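You operate a simulated robot arm through the tools that you are given. There is no shell and no other tool. Be economical: measure what you need, move in short steps, check, and stop when the job is done.

The job below is to be done with a simulated robot arm. You get a single attempt, and the scene is never put back.

JOB
Take the green lamp box from the top of the heat-test bench and leave it on the flat wiper.
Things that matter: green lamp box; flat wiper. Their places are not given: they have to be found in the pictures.

The check looks at the end state, three seconds after you hand in, the way a careful person would. Anything else that was tipped, shoved, dropped, spilled or broken makes it a failure.

ROBOT AND FRAMES
A 6-joint arm with a two-finger parallel gripper, fixed in place. Base frame: the origin is at the foot of the arm, x ahead of it, y to its left, z up; the work surface is at about z = 0. Readings come in m, degrees, newtons and seconds.
With the tool pointing down near the work surface it reaches from about 0.18 to 0.46 m from the base axis. Its first joint turns from -70.0 to 70.0 degrees. Payload 1.9 kg.
The TCP is the grasp point between the finger pads, 0.023 m short of the fingertips. In the tool frame z runs along the fingers and y along their closing line. Largest opening 0.094 m; finger width 0.038, thickness 0.01; the body of the gripper, 0.054 by 0.096 m, starts 0.039 m behind the TCP.
Orientation is told as [roll, pitch, yaw] about the base's x, y, z axes, in that order, counted from this pose: with the fingers straight down and closing along the base's y, the tool's x points along the base's -x, its y along +y and its z along -z.

CONTROLS
- The arm moves only by the tool send_rows. Its argument "rows" is a list of rows, each a list of 3 entries, a list of its own where there are three numbers: the turn, a rotation vector about the base's x, y, z in degrees, then the shift along the base's x, y, z in m, then the finger opening in m, from 0 to 0.094. In form: [[[ax, ay, az], [x, y, z], jaw], ...]. A call has 1 to 8 rows; each row shifts and turns the commanded pose from where the row before left it. A row lasts 0.2 s, in which the tool goes at most 0.05 m and 8.6 degrees; a call with a longer step from one row to the next is refused whole, and so is a gripper value outside its range. Where a pose cannot be reached the arm comes as near as it can. A force on the tool above 40 N (or 10 N above the force at the start of the call, whichever is more), or a blocked arm, ends the call early, and 0.2 s more pass. Each finger travels about 0.108 m/s and halts on what it meets, pressing with about 25 N; the grip force reading is that of the motor and also rises with nothing between the fingers. The clock runs only during rows and for 0.2 s after the last one: add rows that do not move to give the fingers time. The reply holds the time, the measured pose of the TCP, the force on the tool along the base axes, the opening and the grip force, in the units named above and with some noise.
- Cameras (640 x 400 px; columns grow to the right, rows downward): "scene" is fixed at [0.0491, 0.3043, 0.4255]; the picture's right is [-0.84, -0.55, 0.00], its down [-0.30, 0.46, -0.84] and it looks along [0.46, -0.70, -0.55] (base axes); focal length 310 px, centre (320, 200). "wrist" rides on the gripper at [0.086, 0.016, -0.074] in the tool frame; the picture's right is [-0.18, 0.98, 0.00], its down [-0.58, -0.11, -0.81] and it looks along [-0.79, -0.15, 0.59] (tool axes); focal length 243 px, centre (320, 200).
- capture(camera): a new picture of that camera. It takes no simulated time.
- pixel_to_xyz(camera, pixels): for up to 12 pixels [column, row] of the newest picture of that camera ("zoom" is the newest enlarged one), the place [x, y, z] in the base frame of the surface seen there, good to about 0.002 m. It takes no simulated time.
- enlarge(camera, box): a new picture of the part [left, top, right, bottom] of that camera's present view, enlarged. It takes no simulated time.
- sign_off(): hands the job in; it is judged then, once.

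Keep the steps short. Do not move on a guess: measure, check each grasp and each placing, and mend mistakes. In all there are 60 turns and 26 pictures (those below and enlarged ones count). Leave the gripper open and the arm clear of the work at the hand-in unless told otherwise, and finish with a single line.

The tools are called after "Emit:" by a JSON object that holds its "api" and its "payload". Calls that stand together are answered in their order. send_rows: Moves the arm, as the interface text tells. Its arguments: {"type":"object","properties":{"rows":{"type":"array","items":{"type":"array"}}},"required":["rows"]} The other tools are called the same way: capture (camera) takes a picture; pixel_to_xyz (camera, pixels) gives the place of the surface under pixels of a picture; enlarge (camera, box) takes an enlarged picture of a part of a camera's view; sign_off () hands the job in.

At the start:

```text
time_s: 0.0
tcp_pos: [0.3137, -0.2055, 0.2464]
orientation: [0.1, 0.0, 0.0]
ft_force: [0.1, -0.8, 0.5]
opening: 0.094
finger_force: 0.0
```

scene: 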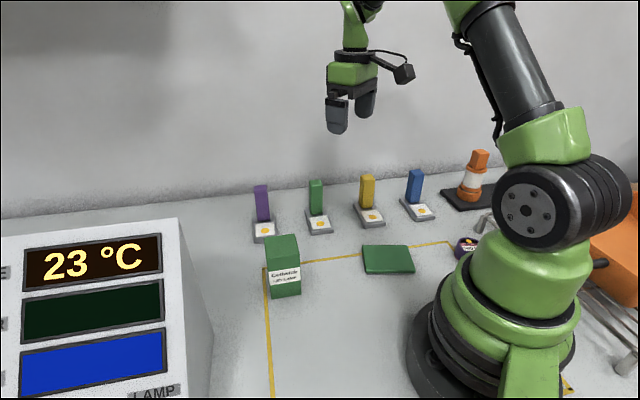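
wrist: 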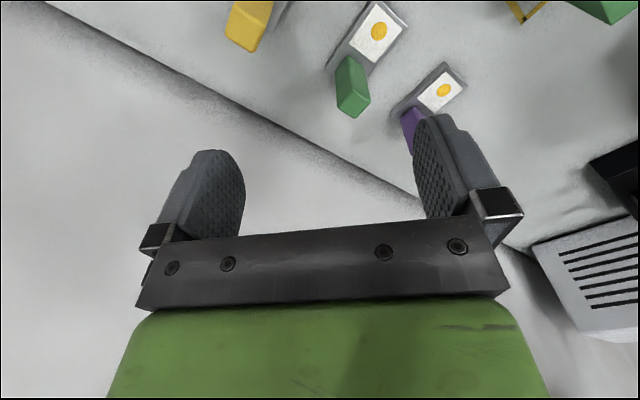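

I see a green labelled box near (283,265), a flat green item near (388,258), and a display unit on the left. I'll enlarge the middle area and the unit to identify them.

Emit:
{"api": "enlarge", "payload": {"camera": "scene", "box": [230, 160, 500, 330]}}

Emit:
{"api": "enlarge", "payload": {"camera": "scene", "box": [0, 200, 320, 400]}}

```text
2.35 times, centred on (365, 245) of scene
```

zoom: 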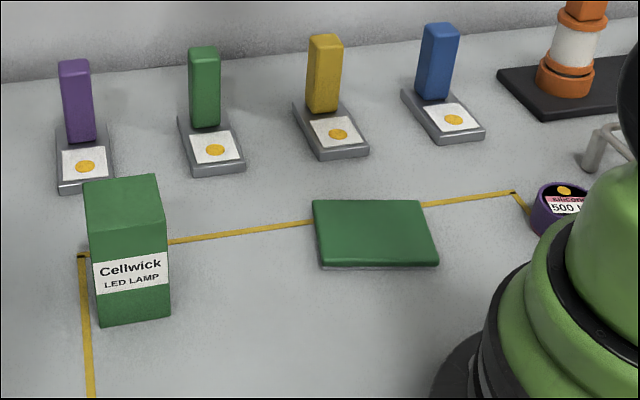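

```text
2.00 times, centred on (160, 300) of scene
```

zoom: 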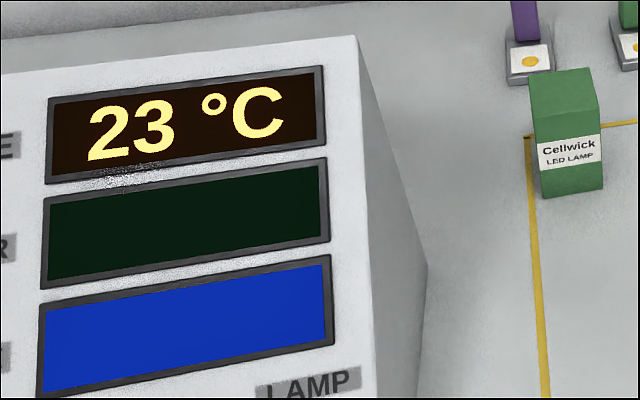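

The box reads "Cellwick LED LAMP" and stands on the work surface. The flat green pad may be the wiper. I'll measure both, along with their neighbours.

Emit:
{"api": "capture", "payload": {"camera": "scene"}}

Emit:
{"api": "pixel_to_xyz", "payload": {"camera": "scene", "pixels": [[267, 240], [296, 236], [300, 258], [270, 262], [273, 296], [301, 292], [363, 248], [408, 246], [413, 272], [367, 271], [388, 259], [340, 290]]}}

Emit:
{"api": "pixel_to_xyz", "payload": {"camera": "scene", "pixels": [[264, 230], [261, 186], [316, 182], [367, 177], [467, 245], [284, 246], [180, 222], [212, 330], [330, 268], [440, 243], [319, 222], [371, 218]]}}

```text
21 pictures are left
```

scene: 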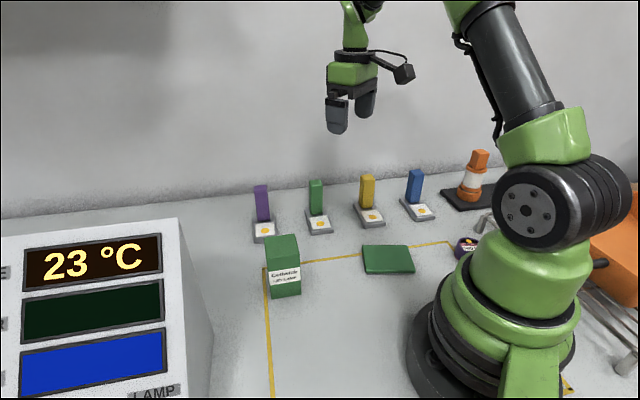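

```text
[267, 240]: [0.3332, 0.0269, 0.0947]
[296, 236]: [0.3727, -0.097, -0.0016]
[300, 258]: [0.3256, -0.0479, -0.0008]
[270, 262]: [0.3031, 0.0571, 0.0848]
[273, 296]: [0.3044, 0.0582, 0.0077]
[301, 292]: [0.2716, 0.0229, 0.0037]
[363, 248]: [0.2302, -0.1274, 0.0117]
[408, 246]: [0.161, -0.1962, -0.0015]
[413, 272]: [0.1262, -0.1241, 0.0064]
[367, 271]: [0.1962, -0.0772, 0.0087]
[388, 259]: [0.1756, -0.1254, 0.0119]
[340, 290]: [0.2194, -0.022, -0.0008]
```

```text
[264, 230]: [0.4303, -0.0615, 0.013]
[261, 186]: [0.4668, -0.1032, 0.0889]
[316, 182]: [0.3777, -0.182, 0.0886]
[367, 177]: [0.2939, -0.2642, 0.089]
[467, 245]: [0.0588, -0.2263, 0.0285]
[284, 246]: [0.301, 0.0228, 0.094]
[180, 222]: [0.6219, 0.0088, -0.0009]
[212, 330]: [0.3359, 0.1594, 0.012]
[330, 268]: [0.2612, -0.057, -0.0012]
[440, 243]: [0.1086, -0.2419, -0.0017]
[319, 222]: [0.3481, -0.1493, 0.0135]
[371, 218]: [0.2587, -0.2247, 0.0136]
```

The pad is about 12 mm thick, centred near (0.18, -0.12). Before I commit, I'll enlarge the right side in case there is another candidate wiper or box.

Emit:
{"api": "enlarge", "payload": {"camera": "scene", "box": [430, 130, 640, 400]}}

Emit:
{"api": "enlarge", "payload": {"camera": "wrist", "box": [400, 0, 640, 330]}}

Emit:
{"api": "enlarge", "payload": {"camera": "scene", "box": [345, 225, 430, 285]}}

```text
1.48 times, centred on (535, 265) of scene
```

zoom: 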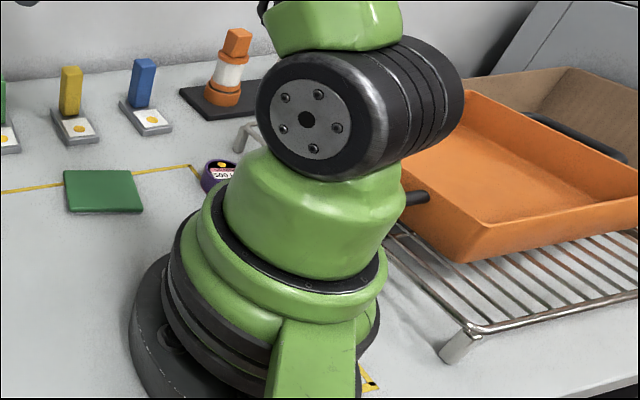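

```text
1.21 times, centred on (520, 165) of wrist
```

zoom: 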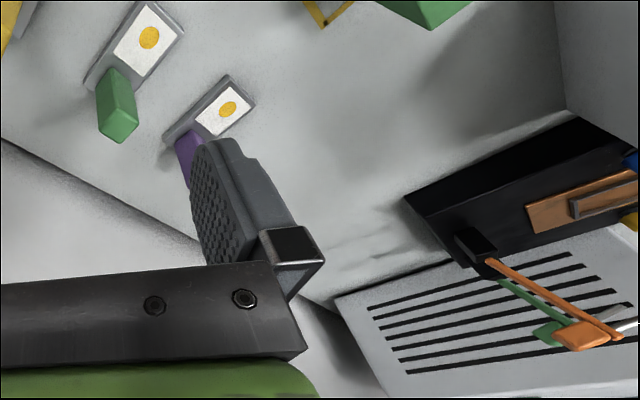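

```text
6.67 times, centred on (388, 255) of scene
```

zoom: 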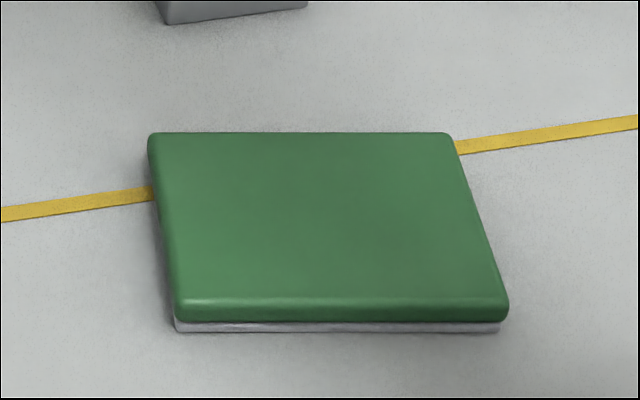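

The pad has a grey wiping layer under a green back, so this is the flat wiper. Next I'll enlarge the lamp box to get its corners exactly.

Emit:
{"api": "enlarge", "payload": {"camera": "scene", "box": [236, 225, 332, 305]}}

```text
5.00 times, centred on (284, 265) of scene
```

zoom: 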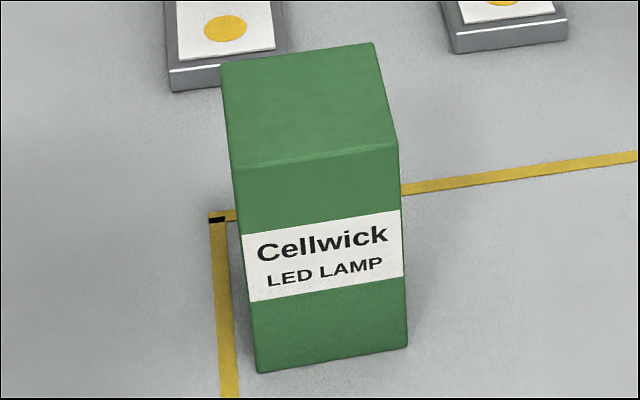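

Emit:
{"api": "pixel_to_xyz", "payload": {"camera": "zoom", "pixels": [[226, 68], [370, 47], [392, 140], [240, 163], [310, 105], [240, 200], [396, 180], [260, 365], [404, 343], [320, 250]]}}

Emit:
{"api": "enlarge", "payload": {"camera": "scene", "box": [345, 225, 430, 285]}}

Emit:
{"api": "pixel_to_xyz", "payload": {"camera": "zoom", "pixels": [[155, 140], [444, 140], [500, 300], [185, 300], [325, 220], [325, 305], [175, 220], [460, 220], [325, 318], [300, 138]]}}

```text
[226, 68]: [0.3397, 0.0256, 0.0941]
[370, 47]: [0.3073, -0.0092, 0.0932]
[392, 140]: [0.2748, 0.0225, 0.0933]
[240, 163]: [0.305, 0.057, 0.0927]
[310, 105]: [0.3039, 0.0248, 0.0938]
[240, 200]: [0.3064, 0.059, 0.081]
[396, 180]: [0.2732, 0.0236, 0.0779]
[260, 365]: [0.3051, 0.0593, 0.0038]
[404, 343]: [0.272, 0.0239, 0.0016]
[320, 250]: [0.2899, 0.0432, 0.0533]
```

```text
6.67 times, centred on (388, 255) of scene
```

zoom: 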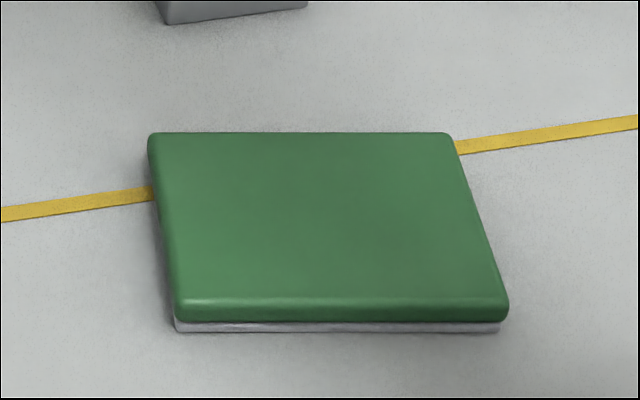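

```text
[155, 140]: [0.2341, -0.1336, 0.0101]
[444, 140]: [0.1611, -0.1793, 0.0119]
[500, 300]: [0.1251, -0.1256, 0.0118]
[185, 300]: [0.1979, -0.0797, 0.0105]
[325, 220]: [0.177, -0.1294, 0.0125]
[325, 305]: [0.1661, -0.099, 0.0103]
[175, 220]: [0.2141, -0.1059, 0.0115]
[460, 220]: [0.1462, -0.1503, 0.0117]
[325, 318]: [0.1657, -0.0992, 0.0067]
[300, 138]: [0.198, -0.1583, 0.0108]
```

The lamp box is centred at about (0.3065, 0.024), 0.048 m square and 0.094 m tall, with its sides at about 47°. The wiper is centred at about (0.1795, -0.1295), with its long axis at about 32° and its top at 0.012. I'll go above the box at the current height and turn the yaw to about -43°.

Emit:
{"api": "send_rows", "payload": {"rows": [[[0, 0, -8.56], [-0.0014, 0.0459, 0], 0.094], [[0, 0, -8.56], [-0.0014, 0.0459, 0], 0.094], [[0, 0, -8.56], [-0.0014, 0.0459, 0], 0.094], [[0, 0, -8.56], [-0.0014, 0.0459, 0], 0.094], [[0, 0, -8.56], [-0.0014, 0.0459, 0], 0.094], [[0, 0, 0], [0, 0, 0], 0.094], [[0, 0, 0], [0, 0, 0], 0.094]]}}

Emit:
{"api": "capture", "payload": {"camera": "wrist"}}

```text
time_s: 1.6
tcp_pos: [0.3078, 0.024, 0.2472]
orientation: [0.0, 0.0, -42.8]
ft_force: [0.4, 0.0, 0.2]
opening: 0.0939
finger_force: 0.1
```

```text
15 pictures are left
```

wrist: 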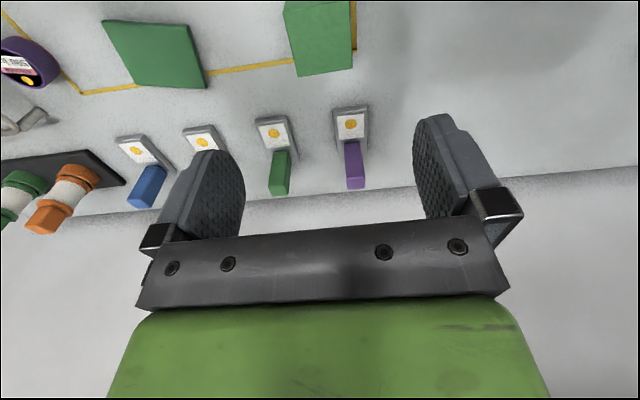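

The pose reads as planned, about 1 mm from the measured centre. I'll lower to TCP z of about 0.135, which keeps the fingertips above the box top, and look.

Emit:
{"api": "send_rows", "payload": {"rows": [[[0, 0, 0], [-0.001, 0, -0.04], 0.094], [[0, 0, 0], [0, 0, -0.04], 0.094], [[0, 0, 0], [0, 0, -0.032], 0.094], [[0, 0, 0], [0, 0, 0], 0.094]]}}

Emit:
{"api": "capture", "payload": {"camera": "wrist"}}

Emit:
{"api": "capture", "payload": {"camera": "scene"}}

```text
time_s: 2.6
tcp_pos: [0.3078, 0.0236, 0.1342]
orientation: [-0.1, -0.1, -42.8]
ft_force: [1.3, -0.6, -0.8]
opening: 0.0939
finger_force: 0.0
```

```text
14 pictures are left
```

wrist: 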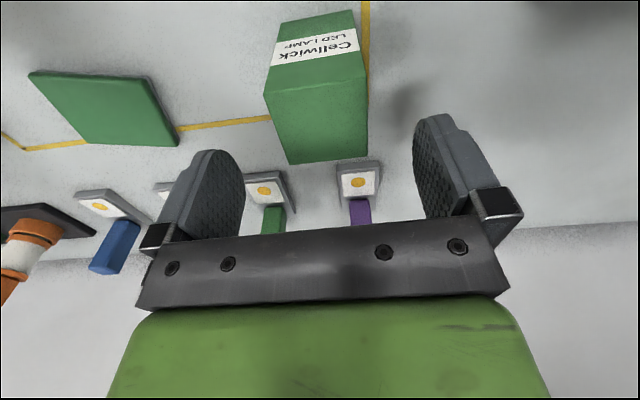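

```text
13 pictures are left
```

scene: 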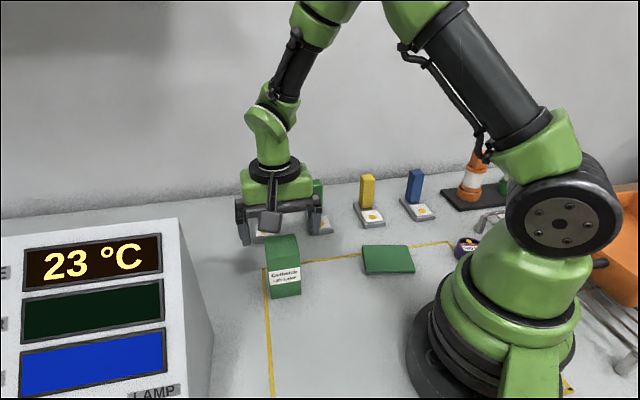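

The box sits between the open fingers with its sides parallel to the pads, and nothing is in the way. I'll lower to a TCP z of about 0.070.

Emit:
{"api": "send_rows", "payload": {"rows": [[[0, 0, 0], [-0.001, 0, -0.022], 0.094], [[0, 0, 0], [0, 0, -0.022], 0.094], [[0, 0, 0], [0, 0, -0.02], 0.094], [[0, 0, 0], [0, 0, 0], 0.094]]}}

Emit:
{"api": "capture", "payload": {"camera": "wrist"}}

```text
time_s: 3.6
tcp_pos: [0.3056, 0.0249, 0.071]
orientation: [0.0, -0.2, -42.8]
ft_force: [-0.8, -0.4, 0.4]
opening: 0.0938
finger_force: 0.0
```

```text
12 pictures are left
```

wrist: 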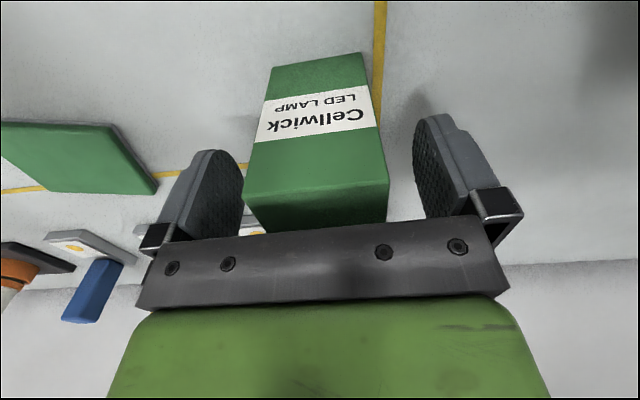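

The box is between the pads with no contact. I'll close gently in steps, aiming for about 0.04.

Emit:
{"api": "send_rows", "payload": {"rows": [[[0, 0, 0], [0, 0, 0], 0.075], [[0, 0, 0], [0, 0, 0], 0.06], [[0, 0, 0], [0, 0, 0], 0.05], [[0, 0, 0], [0, 0, 0], 0.04], [[0, 0, 0], [0, 0, 0], 0.04], [[0, 0, 0], [0, 0, 0], 0.04]]}}

```text
time_s: 5.0
tcp_pos: [0.3057, 0.0255, 0.0719]
orientation: [0.0, 0.0, -42.8]
ft_force: [-0.2, -0.4, 1.8]
opening: 0.0515
finger_force: 24.8
```

The fingers stopped at 0.0515 on the box with 24.8 N of grip. I'll lift 0.05 m straight up and check the hold.

Emit:
{"api": "send_rows", "payload": {"rows": [[[0, 0, 0], [0, 0, 0.015], 0.04], [[0, 0, 0], [0, 0, 0.02], 0.04], [[0, 0, 0], [0, 0, 0.02], 0.04], [[0, 0, 0], [0, 0, 0], 0.04]]}}

Emit:
{"api": "capture", "payload": {"camera": "scene"}}

```text
time_s: 6.0
tcp_pos: [0.3042, 0.0252, 0.126]
orientation: [0.1, 0.0, -42.8]
ft_force: [0.3, 0.6, 0.2]
opening: 0.0518
finger_force: 25.4
```

```text
11 pictures are left
```

scene: 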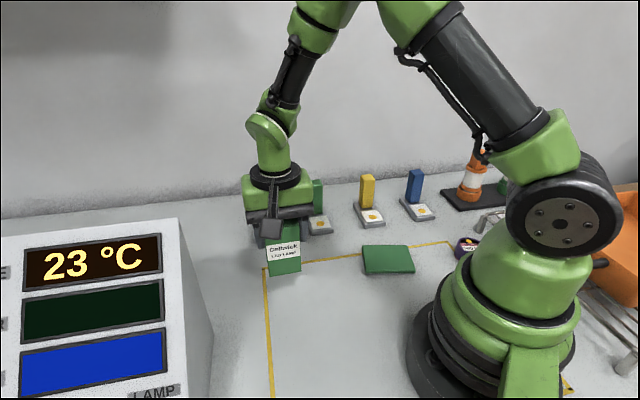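

The box is off the surface and still gripped. I'll carry it at this height to above the wiper centre, turning -14.7° so the sides line up.

Emit:
{"api": "send_rows", "payload": {"rows": [[[0, 0, -2.45], [-0.0208, -0.0258, 0], 0.04], [[0, 0, -2.45], [-0.0208, -0.0258, 0], 0.04], [[0, 0, -2.45], [-0.0208, -0.0258, 0], 0.04], [[0, 0, -2.45], [-0.0208, -0.0258, 0], 0.04], [[0, 0, -2.45], [-0.0208, -0.0258, 0], 0.04], [[0, 0, -2.45], [-0.0208, -0.0258, 0], 0.04], [[0, 0, 0], [0, 0, 0], 0.04], [[0, 0, 0], [0, 0, 0], 0.04]]}}

Emit:
{"api": "capture", "payload": {"camera": "scene"}}

Emit:
{"api": "capture", "payload": {"camera": "wrist"}}

```text
time_s: 7.8
tcp_pos: [0.1799, -0.1306, 0.1269]
orientation: [-0.1, 0.0, -57.5]
ft_force: [0.8, -0.3, -0.3]
opening: 0.0517
finger_force: 25.1
```

```text
10 pictures are left
```

scene: 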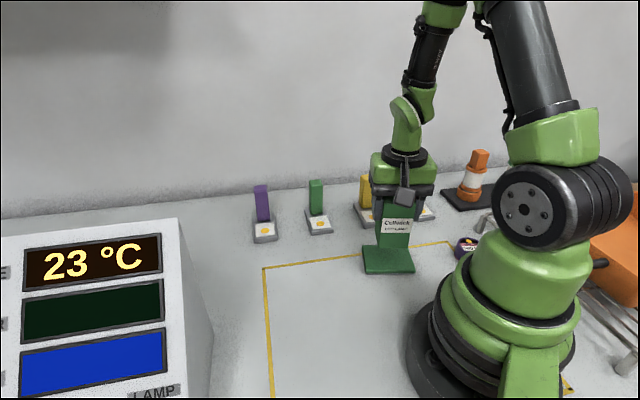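

```text
9 pictures are left
```

wrist: 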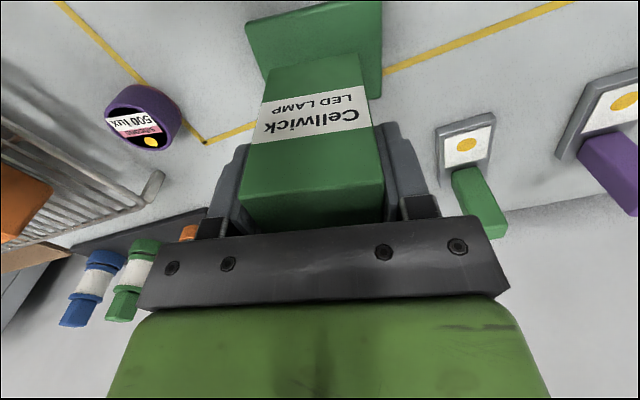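

The box hangs aligned over the wiper. Its bottom is about 0.055 up and the wiper top is at 0.012, so contact should come near TCP z of 0.083. I'll lower to about 0.089.

Emit:
{"api": "send_rows", "payload": {"rows": [[[0, 0, 0], [0, 0.001, -0.015], 0.04], [[0, 0, 0], [0, 0, -0.013], 0.04], [[0, 0, 0], [0, 0, -0.009], 0.04], [[0, 0, 0], [0, 0, 0], 0.04]]}}

Emit:
{"api": "enlarge", "payload": {"camera": "scene", "box": [340, 180, 452, 285]}}

Emit:
{"api": "pixel_to_xyz", "payload": {"camera": "zoom", "pixels": [[320, 300], [260, 300], [380, 300], [320, 250], [260, 230], [360, 230]]}}

```text
time_s: 8.8
tcp_pos: [0.1794, -0.1315, 0.0898]
orientation: [0.0, 0.0, -57.5]
ft_force: [-0.1, -0.2, -0.5]
opening: 0.0516
finger_force: 25.0
```

```text
3.81 times, centred on (396, 232) of scene
```

zoom: 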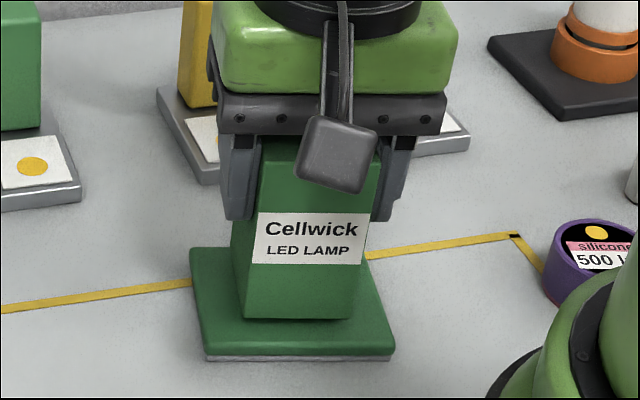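

```text
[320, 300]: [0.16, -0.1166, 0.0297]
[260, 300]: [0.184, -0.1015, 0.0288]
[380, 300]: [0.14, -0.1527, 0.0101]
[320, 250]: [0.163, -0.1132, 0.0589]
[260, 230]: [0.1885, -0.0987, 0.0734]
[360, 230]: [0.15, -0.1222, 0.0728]
```

The box hangs upright a few mm above the wiper and about 2.5 mm off centre. I'll correct that and lower in 2 mm steps until contact.

Emit:
{"api": "send_rows", "payload": {"rows": [[[0, 0, 0], [-0.0012, 0.0022, 0], 0.04], [[0, 0, 0], [0, 0, -0.002], 0.04], [[0, 0, 0], [0, 0, -0.002], 0.04], [[0, 0, 0], [0, 0, -0.001], 0.04], [[0, 0, 0], [0, 0, 0], 0.04]]}}

```text
time_s: 10.0
tcp_pos: [0.179, -0.1279, 0.0831]
orientation: [0.1, -0.1, -57.6]
ft_force: [-5.0, 1.6, 22.5]
opening: 0.052
finger_force: 25.0
```

There is 22.5 N upward, so the box is pressing on the wiper. I'll ease up 1 mm and read the force again.

Emit:
{"api": "send_rows", "payload": {"rows": [[[0, 0, 0], [0, 0, 0.001], 0.04], [[0, 0, 0], [0, 0, 0], 0.04]]}}

Emit:
{"api": "enlarge", "payload": {"camera": "scene", "box": [340, 180, 452, 285]}}

```text
time_s: 10.6
tcp_pos: [0.1788, -0.1272, 0.084]
orientation: [0.0, 0.0, -57.5]
ft_force: [0.6, -0.1, -1.3]
opening: 0.0517
finger_force: 25.4
```

```text
3.81 times, centred on (396, 232) of scene
```

zoom: 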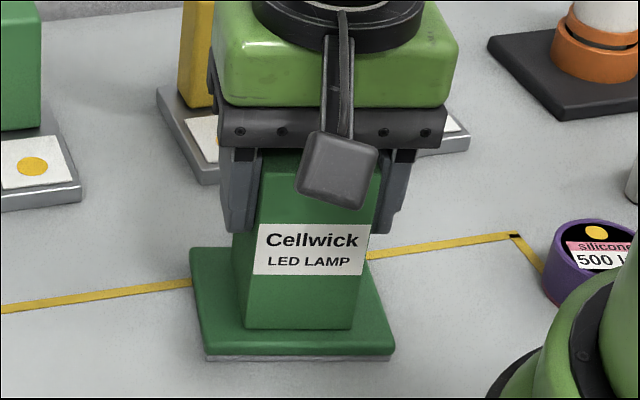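

The force is near zero and the box is just at contact, inside the wiper's edges. I'll lower 0.5 mm and open slowly.

Emit:
{"api": "send_rows", "payload": {"rows": [[[0, 0, 0], [0, 0, -0.0007], 0.04], [[0, 0, 0], [0, 0, 0], 0.051], [[0, 0, 0], [0, 0, 0], 0.056], [[0, 0, 0], [0, 0, 0], 0.065], [[0, 0, 0], [0, 0, 0], 0.08], [[0, 0, 0], [0, 0, 0], 0.09], [[0, 0, 0], [0, 0, 0], 0.09]]}}

Emit:
{"api": "enlarge", "payload": {"camera": "scene", "box": [340, 180, 452, 285]}}

```text
time_s: 12.2
tcp_pos: [0.1786, -0.1282, 0.0839]
orientation: [0.0, 0.0, -57.5]
ft_force: [0.1, 0.8, -0.7]
opening: 0.0899
finger_force: 0.0
```

```text
3.81 times, centred on (396, 232) of scene
```

zoom: 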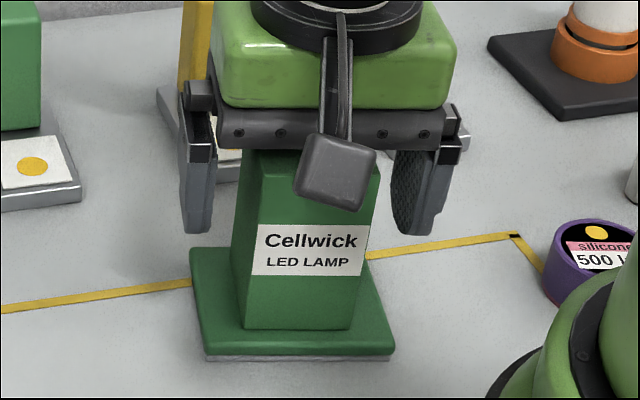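

The fingers are open at 0.09 and the box stands upright on the wiper. I'll rise straight up, about 0.16 m, and look again.

Emit:
{"api": "send_rows", "payload": {"rows": [[[0, 0, 0], [0, 0, 0.02], 0.09], [[0, 0, 0], [0, 0, 0.03], 0.09], [[0, 0, 0], [0, 0, 0.04], 0.09], [[0, 0, 0], [0, 0, 0.04], 0.09], [[0, 0, 0], [0, 0, 0.03], 0.09], [[0, 0, 0], [0, 0, 0], 0.09]]}}

Emit:
{"api": "capture", "payload": {"camera": "scene"}}

Emit:
{"api": "enlarge", "payload": {"camera": "scene", "box": [340, 180, 452, 285]}}

Emit:
{"api": "pixel_to_xyz", "payload": {"camera": "zoom", "pixels": [[310, 140], [270, 320], [340, 320], [310, 200], [300, 342]]}}

```text
time_s: 13.6
tcp_pos: [0.1779, -0.1288, 0.2438]
orientation: [0.0, -0.1, -57.4]
ft_force: [-0.4, -0.3, -0.4]
opening: 0.09
finger_force: 0.1
```

```text
5 pictures are left
```

scene: 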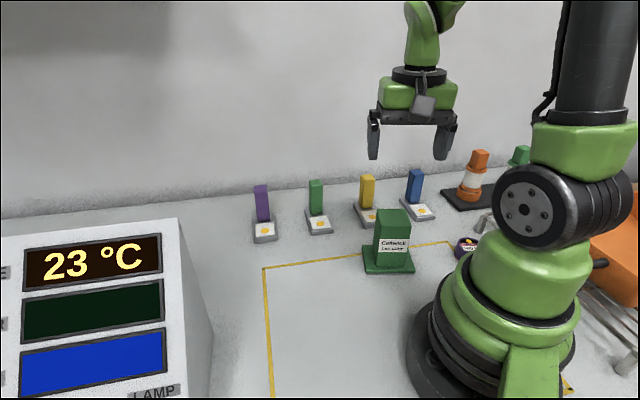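

```text
3.81 times, centred on (396, 232) of scene
```

zoom: 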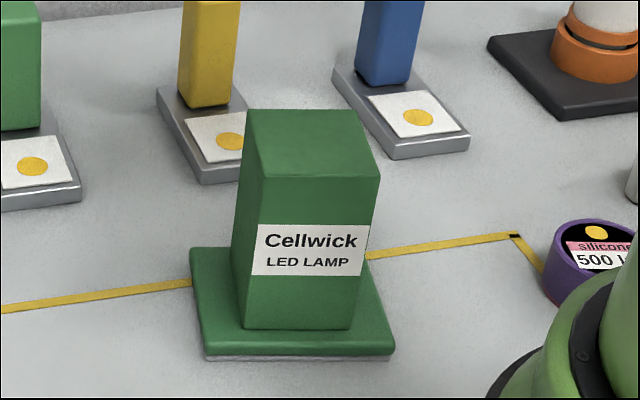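

```text
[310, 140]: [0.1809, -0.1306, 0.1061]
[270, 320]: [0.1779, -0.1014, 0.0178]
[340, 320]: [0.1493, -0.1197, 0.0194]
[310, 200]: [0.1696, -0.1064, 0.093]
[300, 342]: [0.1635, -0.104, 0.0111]
```

The box top is at 0.106 and level, which matches resting on the 0.012 wiper. It is centred, upright and free, with nothing else disturbed, and the gripper is open and clear at z 0.244. I'll hand in now.

Emit:
{"api": "sign_off", "payload": {}}

```text
The job is handed in.
```

The green lamp box now stands upright, centred on the flat wiper; the gripper is open and clear, and nothing else was disturbed.
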